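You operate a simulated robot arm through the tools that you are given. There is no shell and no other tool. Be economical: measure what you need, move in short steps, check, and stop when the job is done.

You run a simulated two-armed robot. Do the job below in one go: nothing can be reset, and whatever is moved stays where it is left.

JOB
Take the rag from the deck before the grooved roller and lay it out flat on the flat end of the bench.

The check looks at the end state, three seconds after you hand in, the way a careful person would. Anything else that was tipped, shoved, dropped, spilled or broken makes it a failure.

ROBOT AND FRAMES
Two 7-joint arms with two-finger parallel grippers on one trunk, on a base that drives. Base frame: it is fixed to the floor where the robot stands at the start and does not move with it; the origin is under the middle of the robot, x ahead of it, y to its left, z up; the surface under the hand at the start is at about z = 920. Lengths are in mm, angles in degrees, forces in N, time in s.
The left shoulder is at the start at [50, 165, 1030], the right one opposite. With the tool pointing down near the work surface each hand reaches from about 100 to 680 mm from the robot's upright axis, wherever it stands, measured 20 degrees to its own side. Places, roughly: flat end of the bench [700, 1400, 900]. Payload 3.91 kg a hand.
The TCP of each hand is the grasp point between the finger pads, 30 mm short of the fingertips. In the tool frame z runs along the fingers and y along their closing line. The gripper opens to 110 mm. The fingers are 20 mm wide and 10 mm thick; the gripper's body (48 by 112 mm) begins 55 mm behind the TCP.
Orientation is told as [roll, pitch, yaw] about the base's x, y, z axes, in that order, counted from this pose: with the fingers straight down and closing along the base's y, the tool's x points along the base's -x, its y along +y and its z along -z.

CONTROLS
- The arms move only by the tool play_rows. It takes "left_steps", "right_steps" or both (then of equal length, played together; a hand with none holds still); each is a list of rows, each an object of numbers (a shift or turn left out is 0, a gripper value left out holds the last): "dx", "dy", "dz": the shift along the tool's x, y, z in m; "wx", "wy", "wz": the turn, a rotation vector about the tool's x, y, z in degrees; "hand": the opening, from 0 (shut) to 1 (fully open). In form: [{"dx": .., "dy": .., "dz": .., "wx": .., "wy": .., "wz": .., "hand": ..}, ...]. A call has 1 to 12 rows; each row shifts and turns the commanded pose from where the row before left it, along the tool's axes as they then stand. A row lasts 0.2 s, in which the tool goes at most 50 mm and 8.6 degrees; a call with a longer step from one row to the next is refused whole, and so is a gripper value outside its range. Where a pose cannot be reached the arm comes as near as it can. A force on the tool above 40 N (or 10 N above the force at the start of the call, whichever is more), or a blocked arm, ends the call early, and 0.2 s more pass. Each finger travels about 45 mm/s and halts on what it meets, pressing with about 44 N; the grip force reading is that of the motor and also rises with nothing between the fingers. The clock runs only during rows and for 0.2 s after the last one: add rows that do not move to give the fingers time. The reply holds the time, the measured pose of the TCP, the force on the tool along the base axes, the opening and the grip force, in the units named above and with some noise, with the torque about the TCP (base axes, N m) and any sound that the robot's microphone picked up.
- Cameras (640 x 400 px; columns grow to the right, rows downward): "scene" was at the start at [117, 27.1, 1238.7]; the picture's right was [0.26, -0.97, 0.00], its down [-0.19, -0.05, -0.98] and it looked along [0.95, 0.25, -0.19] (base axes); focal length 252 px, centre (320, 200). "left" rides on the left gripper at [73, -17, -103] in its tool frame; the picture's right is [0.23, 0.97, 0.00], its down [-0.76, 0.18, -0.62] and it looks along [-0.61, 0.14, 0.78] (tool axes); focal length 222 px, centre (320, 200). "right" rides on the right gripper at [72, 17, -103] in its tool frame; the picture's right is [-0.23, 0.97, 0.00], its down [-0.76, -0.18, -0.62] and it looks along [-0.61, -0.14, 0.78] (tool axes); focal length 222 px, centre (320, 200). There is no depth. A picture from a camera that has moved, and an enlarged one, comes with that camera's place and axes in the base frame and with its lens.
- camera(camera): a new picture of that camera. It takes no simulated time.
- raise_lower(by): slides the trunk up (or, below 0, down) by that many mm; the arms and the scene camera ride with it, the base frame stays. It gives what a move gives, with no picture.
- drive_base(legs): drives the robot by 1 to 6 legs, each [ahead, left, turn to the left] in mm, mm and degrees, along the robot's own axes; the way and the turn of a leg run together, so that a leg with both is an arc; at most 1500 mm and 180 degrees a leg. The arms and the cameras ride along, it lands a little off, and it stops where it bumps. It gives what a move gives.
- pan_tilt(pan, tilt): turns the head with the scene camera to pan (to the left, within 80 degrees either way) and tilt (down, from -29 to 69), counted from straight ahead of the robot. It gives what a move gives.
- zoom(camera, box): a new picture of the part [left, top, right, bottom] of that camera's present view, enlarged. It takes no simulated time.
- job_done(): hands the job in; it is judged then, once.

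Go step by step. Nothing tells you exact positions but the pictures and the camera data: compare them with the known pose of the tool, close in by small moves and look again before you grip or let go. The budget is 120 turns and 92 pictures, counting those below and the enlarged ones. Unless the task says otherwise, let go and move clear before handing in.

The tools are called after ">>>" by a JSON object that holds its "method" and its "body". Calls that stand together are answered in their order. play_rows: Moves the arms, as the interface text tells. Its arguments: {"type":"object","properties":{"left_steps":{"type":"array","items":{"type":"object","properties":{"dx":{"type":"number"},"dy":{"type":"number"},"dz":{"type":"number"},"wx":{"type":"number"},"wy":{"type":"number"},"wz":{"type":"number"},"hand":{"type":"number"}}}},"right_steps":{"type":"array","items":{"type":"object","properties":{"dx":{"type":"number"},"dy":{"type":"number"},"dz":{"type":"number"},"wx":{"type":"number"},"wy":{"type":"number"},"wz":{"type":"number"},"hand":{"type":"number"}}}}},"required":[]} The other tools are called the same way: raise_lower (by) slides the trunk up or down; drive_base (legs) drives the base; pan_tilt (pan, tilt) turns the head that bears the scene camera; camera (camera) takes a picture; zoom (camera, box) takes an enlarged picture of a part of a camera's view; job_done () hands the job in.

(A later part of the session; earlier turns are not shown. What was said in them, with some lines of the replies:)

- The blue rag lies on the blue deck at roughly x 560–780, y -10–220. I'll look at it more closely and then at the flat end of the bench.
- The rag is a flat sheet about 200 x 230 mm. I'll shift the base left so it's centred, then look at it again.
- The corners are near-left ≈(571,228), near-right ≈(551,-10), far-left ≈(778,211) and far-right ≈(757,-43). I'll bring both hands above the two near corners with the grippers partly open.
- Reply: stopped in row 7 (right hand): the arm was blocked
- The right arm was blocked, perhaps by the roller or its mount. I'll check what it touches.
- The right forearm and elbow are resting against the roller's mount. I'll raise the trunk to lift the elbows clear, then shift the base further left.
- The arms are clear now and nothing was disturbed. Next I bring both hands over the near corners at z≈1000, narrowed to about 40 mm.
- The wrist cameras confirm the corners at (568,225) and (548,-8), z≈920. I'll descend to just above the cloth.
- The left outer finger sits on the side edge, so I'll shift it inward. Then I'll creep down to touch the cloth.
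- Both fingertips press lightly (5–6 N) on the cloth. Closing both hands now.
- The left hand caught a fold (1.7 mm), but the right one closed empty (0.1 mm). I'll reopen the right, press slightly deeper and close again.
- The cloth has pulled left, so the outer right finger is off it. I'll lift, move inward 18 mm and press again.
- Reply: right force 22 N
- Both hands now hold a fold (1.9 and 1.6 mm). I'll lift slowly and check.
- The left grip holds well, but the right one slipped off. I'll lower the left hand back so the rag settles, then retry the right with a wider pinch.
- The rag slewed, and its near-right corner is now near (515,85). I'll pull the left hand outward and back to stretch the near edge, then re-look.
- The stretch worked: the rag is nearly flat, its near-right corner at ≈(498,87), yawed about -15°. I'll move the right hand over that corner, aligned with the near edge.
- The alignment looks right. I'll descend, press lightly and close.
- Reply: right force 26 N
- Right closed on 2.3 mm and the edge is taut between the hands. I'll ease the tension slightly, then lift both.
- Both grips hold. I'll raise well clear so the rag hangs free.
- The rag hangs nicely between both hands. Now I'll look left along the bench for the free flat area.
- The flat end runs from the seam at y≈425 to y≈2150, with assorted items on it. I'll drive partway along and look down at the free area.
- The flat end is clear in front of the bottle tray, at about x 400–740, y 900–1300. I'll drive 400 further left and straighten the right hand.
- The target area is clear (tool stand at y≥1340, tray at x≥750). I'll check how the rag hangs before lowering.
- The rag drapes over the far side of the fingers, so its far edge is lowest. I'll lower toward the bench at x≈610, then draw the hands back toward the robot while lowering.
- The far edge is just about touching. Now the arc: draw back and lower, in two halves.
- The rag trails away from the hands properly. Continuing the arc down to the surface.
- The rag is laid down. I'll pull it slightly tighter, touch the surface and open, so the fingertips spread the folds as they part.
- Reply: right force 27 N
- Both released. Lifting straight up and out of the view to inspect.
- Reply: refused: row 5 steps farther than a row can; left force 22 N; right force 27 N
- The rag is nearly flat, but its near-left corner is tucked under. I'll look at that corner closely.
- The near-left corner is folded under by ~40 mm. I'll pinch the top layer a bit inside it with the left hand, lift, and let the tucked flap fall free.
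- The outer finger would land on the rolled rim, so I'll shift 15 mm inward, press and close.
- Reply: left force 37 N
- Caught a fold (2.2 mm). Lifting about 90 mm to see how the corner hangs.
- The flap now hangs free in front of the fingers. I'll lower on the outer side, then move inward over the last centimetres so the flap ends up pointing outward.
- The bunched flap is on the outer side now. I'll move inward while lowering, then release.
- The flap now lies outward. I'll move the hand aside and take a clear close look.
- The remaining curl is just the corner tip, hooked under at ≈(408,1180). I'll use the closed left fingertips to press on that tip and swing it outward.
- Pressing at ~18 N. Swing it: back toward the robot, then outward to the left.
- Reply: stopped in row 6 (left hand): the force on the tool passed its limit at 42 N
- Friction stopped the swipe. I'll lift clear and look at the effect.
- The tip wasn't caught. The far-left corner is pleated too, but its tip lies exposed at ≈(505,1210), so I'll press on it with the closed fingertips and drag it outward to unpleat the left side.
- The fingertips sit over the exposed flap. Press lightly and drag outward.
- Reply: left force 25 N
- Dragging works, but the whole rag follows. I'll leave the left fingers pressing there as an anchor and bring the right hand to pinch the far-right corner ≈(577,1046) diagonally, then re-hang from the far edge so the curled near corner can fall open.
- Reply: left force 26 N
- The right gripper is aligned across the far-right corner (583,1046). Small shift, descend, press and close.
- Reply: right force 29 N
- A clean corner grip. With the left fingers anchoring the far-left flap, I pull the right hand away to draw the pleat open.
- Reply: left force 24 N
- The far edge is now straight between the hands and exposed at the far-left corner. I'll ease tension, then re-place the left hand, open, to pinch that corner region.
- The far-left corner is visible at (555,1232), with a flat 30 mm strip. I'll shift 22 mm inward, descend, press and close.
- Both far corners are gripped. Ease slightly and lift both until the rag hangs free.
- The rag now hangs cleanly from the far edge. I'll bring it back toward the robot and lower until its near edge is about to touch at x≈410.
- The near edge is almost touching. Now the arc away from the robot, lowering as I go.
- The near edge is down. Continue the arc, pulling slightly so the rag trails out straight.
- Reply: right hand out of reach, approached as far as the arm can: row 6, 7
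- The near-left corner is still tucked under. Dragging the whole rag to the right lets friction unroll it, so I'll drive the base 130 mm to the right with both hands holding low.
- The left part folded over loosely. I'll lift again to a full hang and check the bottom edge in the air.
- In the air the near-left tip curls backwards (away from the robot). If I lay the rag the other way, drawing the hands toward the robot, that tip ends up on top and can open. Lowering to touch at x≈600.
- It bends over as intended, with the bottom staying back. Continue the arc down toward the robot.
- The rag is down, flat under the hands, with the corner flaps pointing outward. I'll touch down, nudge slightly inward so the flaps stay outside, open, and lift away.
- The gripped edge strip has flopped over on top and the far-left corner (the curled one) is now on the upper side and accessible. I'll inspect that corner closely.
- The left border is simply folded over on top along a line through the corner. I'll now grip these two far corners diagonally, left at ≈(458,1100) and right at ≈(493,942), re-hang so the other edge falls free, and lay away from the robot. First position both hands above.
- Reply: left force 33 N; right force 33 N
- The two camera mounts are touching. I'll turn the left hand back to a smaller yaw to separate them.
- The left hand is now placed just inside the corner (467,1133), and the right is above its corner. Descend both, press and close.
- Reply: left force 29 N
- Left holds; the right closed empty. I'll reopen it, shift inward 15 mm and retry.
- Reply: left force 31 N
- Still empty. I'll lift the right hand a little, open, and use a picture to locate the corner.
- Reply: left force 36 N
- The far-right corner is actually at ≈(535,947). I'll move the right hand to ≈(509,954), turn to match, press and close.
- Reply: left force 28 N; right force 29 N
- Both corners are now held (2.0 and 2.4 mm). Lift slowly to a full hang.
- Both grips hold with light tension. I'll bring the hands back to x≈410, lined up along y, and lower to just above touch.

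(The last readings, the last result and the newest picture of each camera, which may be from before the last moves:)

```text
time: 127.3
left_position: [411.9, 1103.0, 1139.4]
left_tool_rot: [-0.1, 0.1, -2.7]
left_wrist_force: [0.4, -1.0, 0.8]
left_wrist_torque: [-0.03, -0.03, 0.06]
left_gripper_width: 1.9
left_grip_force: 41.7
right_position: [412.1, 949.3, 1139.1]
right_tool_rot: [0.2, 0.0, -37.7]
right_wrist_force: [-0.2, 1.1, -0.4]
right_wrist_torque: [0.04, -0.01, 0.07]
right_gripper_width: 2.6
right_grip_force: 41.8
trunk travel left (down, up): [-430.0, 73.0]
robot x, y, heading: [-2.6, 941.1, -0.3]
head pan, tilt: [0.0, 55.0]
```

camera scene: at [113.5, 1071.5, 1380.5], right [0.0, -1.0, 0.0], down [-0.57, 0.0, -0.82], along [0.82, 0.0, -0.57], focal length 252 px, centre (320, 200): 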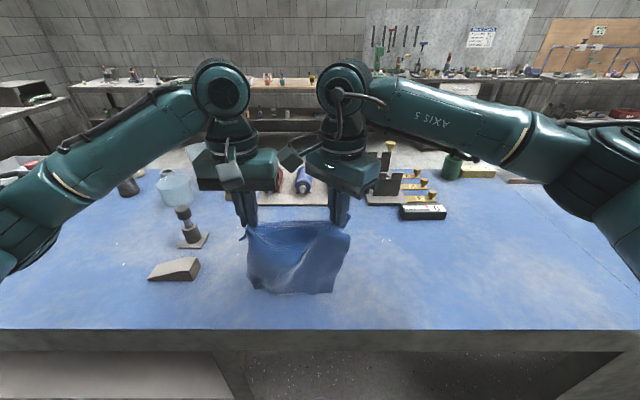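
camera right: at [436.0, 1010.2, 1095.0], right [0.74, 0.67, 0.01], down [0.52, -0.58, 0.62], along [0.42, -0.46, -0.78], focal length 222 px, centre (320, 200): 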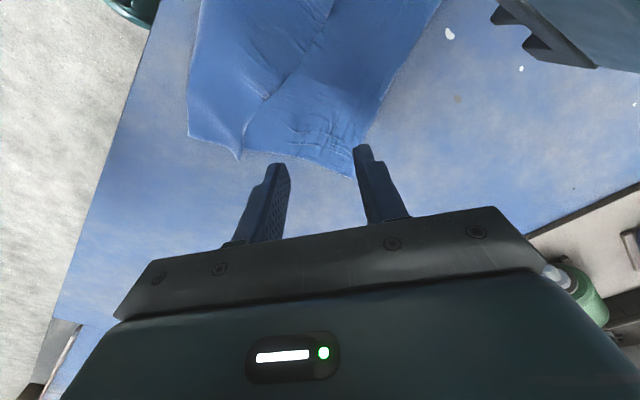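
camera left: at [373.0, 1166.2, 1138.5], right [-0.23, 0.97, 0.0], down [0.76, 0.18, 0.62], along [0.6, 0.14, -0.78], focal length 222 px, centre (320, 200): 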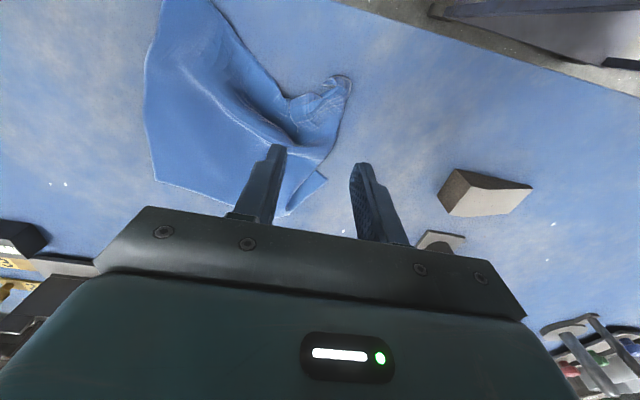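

Now lay away from the robot, with the bottom edge touching while moving so it trails.

>>> {"method": "play_rows", "body": {"left_steps": [{"dx": -0.01, "dy": 0.0005, "dz": 0.01}, {"dx": -0.012, "dy": 0.0006, "dz": 0.01}, {"dx": -0.014, "dy": 0.0007, "dz": 0.01}, {"dx": -0.015, "dy": 0.0007, "dz": 0.008}, {"dx": -0.016, "dy": 0.0008, "dz": 0.008}, {"dx": -0.016, "dy": 0.0008, "dz": 0.008}, {"dx": -0.016, "dy": 0.0008, "dz": 0.009}, {"dx": -0.016, "dy": 0.0008, "dz": 0.01}, {"dx": -0.015, "dy": 0.0007, "dz": 0.011}, {"dx": -0.014, "dy": 0.0007, "dz": 0.012}, {"dx": -0.013, "dy": 0.0006, "dz": 0.013}, {}], "right_steps": [{"dx": -0.0079, "dy": 0.0061, "dz": 0.01}, {"dx": -0.0095, "dy": 0.0073, "dz": 0.01}, {"dx": -0.0111, "dy": 0.0086, "dz": 0.01}, {"dx": -0.0119, "dy": 0.0092, "dz": 0.008}, {"dx": -0.0127, "dy": 0.0098, "dz": 0.008}, {"dx": -0.0127, "dy": 0.0098, "dz": 0.008}, {"dx": -0.0127, "dy": 0.0098, "dz": 0.009}, {"dx": -0.0127, "dy": 0.0098, "dz": 0.01}, {"dx": -0.0119, "dy": 0.0092, "dz": 0.011}, {"dx": -0.0111, "dy": 0.0086, "dz": 0.012}, {"dx": -0.0103, "dy": 0.0079, "dz": 0.013}, {}]}}

>>> {"method": "play_rows", "body": {"left_steps": [{"dx": -0.012, "dy": 0.0006, "dz": 0.013}, {"dx": -0.011, "dy": 0.0005, "dz": 0.014}, {"dx": -0.01, "dy": 0.0005, "dz": 0.014}, {"dx": -0.01, "dy": 0.0005, "dz": 0.014}, {"dx": -0.004, "dz": 0.006}, {}, {}], "right_steps": [{"dx": -0.0095, "dy": 0.0073, "dz": 0.013}, {"dx": -0.0087, "dy": 0.0067, "dz": 0.014}, {"dx": -0.0079, "dy": 0.0061, "dz": 0.014}, {"dx": -0.0079, "dy": 0.0061, "dz": 0.014}, {"dx": -0.0032, "dy": 0.0024, "dz": 0.006}, {}, {}]}}

```text
time: 129.9
left_position: [568.9, 1105.4, 1029.7]
left_tool_rot: [-0.1, 0.1, -2.7]
left_wrist_force: [-0.4, -2.2, 1.2]
left_wrist_torque: [-0.05, 0.01, 0.03]
left_gripper_width: 1.8
left_grip_force: 41.6
right_position: [568.8, 950.3, 1030.2]
right_tool_rot: [0.1, 0.1, -37.6]
right_wrist_force: [-0.6, 2.5, 0.5]
right_wrist_torque: [0.07, -0.03, 0.03]
right_gripper_width: 2.4
right_grip_force: 42.7
trunk travel left (down, up): [-430.0, 73.0]
robot x, y, heading: [-2.1, 940.1, -0.1]
head pan, tilt: [0.0, 55.0]
```

```text
time: 131.5
left_position: [616.8, 1102.8, 969.3]
left_tool_rot: [-0.2, 0.2, -2.6]
left_wrist_force: [-0.2, -1.1, 0.3]
left_wrist_torque: [-0.01, 0.03, 0.05]
left_gripper_width: 2.0
left_grip_force: 41.7
right_position: [609.4, 950.2, 974.9]
right_tool_rot: [0.2, 0.2, -37.6]
right_wrist_force: [0.1, 1.9, -0.8]
right_wrist_torque: [0.01, -0.01, 0.04]
right_gripper_width: 2.5
right_grip_force: 43.0
right hand out of reach, approached as far as the arm can: row 5
trunk travel left (down, up): [-430.0, 73.0]
robot x, y, heading: [-2.2, 941.6, -0.1]
head pan, tilt: [0.0, 55.0]
```

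Lower the last bit while easing back, touch, open, and lift clear to the sides.

>>> {"method": "play_rows", "body": {"left_steps": [{"dx": 0.005, "dz": 0.007}, {"dx": 0.003, "dz": 0.006}, {"dz": 0.004}, {"dz": 0.001}, {}], "right_steps": [{"dx": 0.0055, "dy": -0.0042, "dz": 0.007}, {"dx": 0.004, "dy": -0.003, "dz": 0.006}, {"dz": 0.004}, {"dz": 0.001}, {}]}}

```text
time: 132.7
left_position: [608.6, 1102.9, 951.5]
left_tool_rot: [-0.1, -0.1, -2.6]
left_wrist_force: [1.6, 0.3, 10.6]
left_wrist_torque: [0.11, -0.09, 0.04]
left_gripper_width: 2.2
left_grip_force: 42.1
right_position: [597.0, 949.1, 957.3]
right_tool_rot: [0.2, 0.1, -37.6]
right_wrist_force: [-0.2, 1.7, 0.9]
right_wrist_torque: [0.04, -0.04, 0.07]
right_gripper_width: 2.6
right_grip_force: 42.6
trunk travel left (down, up): [-430.0, 73.0]
robot x, y, heading: [-3.5, 939.1, 0.1]
head pan, tilt: [0.0, 55.0]
```

>>> {"method": "play_rows", "body": {"left_steps": [{}, {}, {"hand": 0.36}, {}, {}, {"dz": -0.015}, {"dz": -0.035}, {"dz": -0.045}, {"dz": -0.045}, {"dy": 0.045}, {"dy": 0.045}, {"dy": 0.03}], "right_steps": [{"dz": 0.005}, {"dz": 0.0015}, {"hand": 0.36}, {}, {}, {"dz": -0.015}, {"dz": -0.035}, {"dz": -0.045}, {"dz": -0.045}, {"dx": -0.027, "dy": -0.035}, {"dx": -0.027, "dy": -0.035}, {"dx": -0.018, "dy": -0.024}]}}

>>> {"method": "zoom", "body": {"camera": "scene", "box": [200, 90, 440, 240]}}

```text
time: 135.3
left_position: [615.9, 1223.7, 1090.9]
left_tool_rot: [0.0, 0.2, -2.7]
left_wrist_force: [0.8, 0.2, -0.7]
left_wrist_torque: [-0.03, 0.0, 0.0]
left_gripper_width: 39.5
left_grip_force: 0.2
right_position: [597.6, 830.2, 1090.2]
right_tool_rot: [0.3, 0.0, -37.6]
right_wrist_force: [-0.5, 0.3, -0.2]
right_wrist_torque: [0.0, 0.01, 0.0]
right_gripper_width: 39.6
right_grip_force: 0.0
trunk travel left (down, up): [-430.0, 73.0]
robot x, y, heading: [0.3, 941.3, -0.1]
head pan, tilt: [0.0, 55.0]
```

```text
2.67 times, centred on (320, 165) of scene
camera zoom: at [97.8, 941.8, 1352.3], right [0.0, -1.0, 0.0], down [-0.82, 0.0, -0.57], along [0.57, 0.0, -0.82], focal length 672 px, centre (320, 293)
```

zoom: 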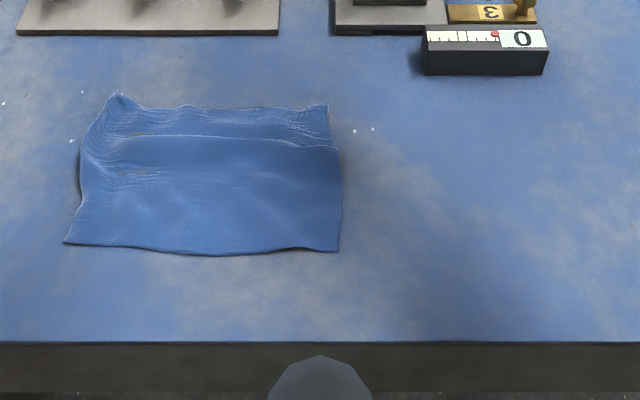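

No pictures remain. The last one shows the near edge flat and straight, but a ~20 mm pleat lies along x≈563. Pulling the near corners toward the robot under light fingertip pressure should draw it out. I'll position the closed fingers above the near corners.

>>> {"method": "play_rows", "body": {"left_steps": [{"dx": 0.0366, "dy": -0.0258, "hand": 0}, {"dx": 0.0366, "dy": -0.0258}, {"dx": 0.0366, "dy": -0.0258}, {"dx": 0.0366, "dy": -0.0258}, {"dz": 0.04}, {"dz": 0.04}, {"dz": 0.035}, {"dz": 0.015}, {}], "right_steps": [{"dx": 0.0463, "dy": 0.0028, "hand": 0}, {"dx": 0.0463, "dy": 0.0028}, {"dx": 0.0463, "dy": 0.0028}, {"dx": 0.0463, "dy": 0.0028}, {"dz": 0.04}, {"dz": 0.04}, {"dz": 0.035}, {"dz": 0.015}, {}]}}

```text
time: 137.3
left_position: [461.8, 1126.6, 961.1]
left_tool_rot: [-0.1, 0.1, -2.8]
left_wrist_force: [-0.2, -0.8, -0.1]
left_wrist_torque: [0.0, -0.06, 0.02]
left_gripper_width: 0.0
left_grip_force: 37.5
right_position: [457.3, 954.9, 961.9]
right_tool_rot: [0.2, 0.1, -37.7]
right_wrist_force: [0.6, -0.6, 0.2]
right_wrist_torque: [-0.03, 0.0, -0.02]
right_gripper_width: 0.0
right_grip_force: 38.0
trunk travel left (down, up): [-430.0, 73.0]
robot x, y, heading: [-1.3, 937.7, 0.1]
head pan, tilt: [0.0, 55.0]
```

>>> {"method": "play_rows", "body": {"left_steps": [{"dz": 0.009}, {"dz": 0.0025}, {}, {"dx": 0.007, "dy": 0.001}, {"dx": 0.007, "dy": 0.001}, {"dx": 0.007, "dy": 0.001}, {"dx": 0.007, "dy": 0.001}, {"dx": 0.007, "dy": 0.001}, {}], "right_steps": [{"dz": 0.0095}, {"dz": 0.0025}, {}, {"dx": 0.0049, "dy": -0.0051}, {"dx": 0.0049, "dy": -0.0051}, {"dx": 0.0049, "dy": -0.0051}, {"dx": 0.0049, "dy": -0.0051}, {"dx": 0.0049, "dy": -0.0051}, {}]}}

```text
time: 139.3
left_position: [427.5, 1132.2, 950.8]
left_tool_rot: [-0.2, -0.2, -2.7]
left_wrist_force: [3.4, -8.0, 17.9]
left_wrist_torque: [-0.25, -0.15, -0.02]
left_gripper_width: 0.0
left_grip_force: 37.1
right_position: [423.2, 950.9, 951.0]
right_tool_rot: [0.5, 0.1, -37.6]
right_wrist_force: [5.2, 8.5, 21.6]
right_wrist_torque: [0.16, -0.13, -0.01]
right_gripper_width: 0.1
right_grip_force: 38.0
trunk travel left (down, up): [-430.0, 73.0]
robot x, y, heading: [0.9, 937.5, 0.1]
head pan, tilt: [0.0, 55.0]
```

The cloth followed (it is taut between the fingers). Now lift and do the same at the far corners, pulling them gently outward.

>>> {"method": "play_rows", "body": {"left_steps": [{"dz": -0.02}, {"dz": -0.03}, {"dx": -0.0444, "dy": -0.0019}, {"dx": -0.0444, "dy": -0.0019}, {"dx": -0.0444, "dy": -0.0019}, {"dx": -0.0444, "dy": -0.0019}, {"dz": 0.025}, {"dz": 0.014}, {}], "right_steps": [{"dz": -0.02}, {"dz": -0.03}, {"dx": -0.0322, "dy": 0.0267}, {"dx": -0.0322, "dy": 0.0267}, {"dx": -0.0322, "dy": 0.0267}, {"dx": -0.0322, "dy": 0.0267}, {"dz": 0.025}, {"dz": 0.014}, {}]}}

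```text
time: 141.3
left_position: [605.0, 1118.3, 958.4]
left_tool_rot: [0.0, 0.1, -2.8]
left_wrist_force: [-0.5, 0.2, 0.0]
left_wrist_torque: [0.0, 0.05, 0.0]
left_gripper_width: 0.0
left_grip_force: 38.0
right_position: [591.1, 953.6, 958.5]
right_tool_rot: [0.2, 0.1, -37.6]
right_wrist_force: [-0.3, 0.2, 1.0]
right_wrist_torque: [0.02, 0.0, 0.01]
right_gripper_width: 0.0
right_grip_force: 37.9
trunk travel left (down, up): [-430.0, 73.0]
robot x, y, heading: [-4.3, 939.8, -0.1]
head pan, tilt: [0.0, 55.0]
```

>>> {"method": "play_rows", "body": {"left_steps": [{"dz": 0.006}, {"dz": 0.0025}, {}, {"dx": -0.002, "dy": 0.004}, {"dx": -0.002, "dy": 0.004}, {"dx": -0.002, "dy": 0.004}, {"dx": -0.002, "dy": 0.004}, {}], "right_steps": [{"dz": 0.006}, {"dz": 0.0025}, {}, {"dx": -0.0036, "dy": -0.0023}, {"dx": -0.0036, "dy": -0.0023}, {"dx": -0.0036, "dy": -0.0023}, {"dx": -0.0036, "dy": -0.0023}, {}]}}

```text
time: 143.1
left_position: [612.5, 1133.3, 950.7]
left_tool_rot: [-0.1, 0.1, -2.6]
left_wrist_force: [0.3, -1.0, 1.8]
left_wrist_torque: [-0.01, 0.01, 0.03]
left_gripper_width: 0.0
left_grip_force: 37.8
right_position: [594.7, 940.3, 951.3]
right_tool_rot: [0.2, 0.2, -37.6]
right_wrist_force: [0.1, 4.6, 8.9]
right_wrist_torque: [0.14, 0.06, -0.04]
right_gripper_width: 0.0
right_grip_force: 37.6
trunk travel left (down, up): [-430.0, 73.0]
robot x, y, heading: [1.2, 940.4, 0.0]
head pan, tilt: [0.0, 55.0]
```

The left finger pressed too lightly, so I'll repeat it with more pressure while the right holds its corner.

>>> {"method": "play_rows", "body": {"left_steps": [{"dz": -0.012}, {"dx": 0.01, "dy": -0.022}, {"dz": 0.01}, {"dz": 0.0025}, {"dz": 0.0015}, {}, {"dx": -0.002, "dy": 0.004}, {"dx": -0.002, "dy": 0.004}, {"dx": -0.002, "dy": 0.004}, {"dx": -0.002, "dy": 0.004}, {"dy": 0.004}, {}]}}

```text
time: 145.7
left_position: [611.6, 1130.8, 950.2]
left_tool_rot: [-0.1, -0.2, -2.7]
left_wrist_force: [-1.1, -8.6, 13.1]
left_wrist_torque: [-0.28, 0.08, 0.08]
left_gripper_width: 0.1
left_grip_force: 38.1
right_position: [594.9, 938.4, 950.9]
right_tool_rot: [0.3, 0.0, -37.6]
right_wrist_force: [-0.1, 4.6, 7.7]
right_wrist_torque: [0.15, 0.02, -0.04]
right_gripper_width: 0.0
right_grip_force: 37.5
trunk travel left (down, up): [-430.0, 73.0]
robot x, y, heading: [2.0, 935.4, 0.2]
head pan, tilt: [0.0, 55.0]
```

The far edge is now taut across. Lift both hands straight up and clear.

>>> {"method": "play_rows", "body": {"left_steps": [{"dz": -0.02}, {"dz": -0.04}, {"dz": -0.045}, {"dz": -0.045}, {"dz": -0.03}, {}], "right_steps": [{"dz": -0.02}, {"dz": -0.04}, {"dz": -0.045}, {"dz": -0.045}, {"dz": -0.03}, {}]}}

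```text
time: 147.1
left_position: [612.7, 1132.7, 1127.9]
left_tool_rot: [0.0, 0.1, -2.6]
left_wrist_force: [-0.1, -1.1, 0.4]
left_wrist_torque: [0.01, 0.01, 0.0]
left_gripper_width: 0.0
left_grip_force: 38.2
right_position: [598.1, 939.6, 1129.0]
right_tool_rot: [0.1, 0.1, -37.5]
right_wrist_force: [-0.5, -0.1, -0.3]
right_wrist_torque: [0.0, 0.03, 0.01]
right_gripper_width: 0.0
right_grip_force: 37.6
trunk travel left (down, up): [-430.0, 73.0]
robot x, y, heading: [-1.8, 939.5, 0.1]
head pan, tilt: [0.0, 55.0]
```

The rag is spread on the flat end, and both hands are empty and well above it. I have no pictures left to check with, so I'm handing in on the force readings.

>>> {"method": "job_done", "body": {}}

```text
The job is handed in.
```

I moved the rag from the deck to the flat end of the bench and spread it out, but I couldn't confirm by camera that it ended up fully flat. It lies at about x 410–625, y 930–1145, well to the right of the rough place you gave, [700, 1400], where other items stood.

My last picture showed it spread with one pleat, about 20 mm, near the far edge. After that I drew the near corners toward the robot and the far corners outward with the fingertips. The force readings suggested the cloth went taut, but my pictures had run out.

Early on, the right arm was blocked, apparently by the roller's mount. The pictures after that showed nothing moved there, and I saw nothing else on the bench disturbed.
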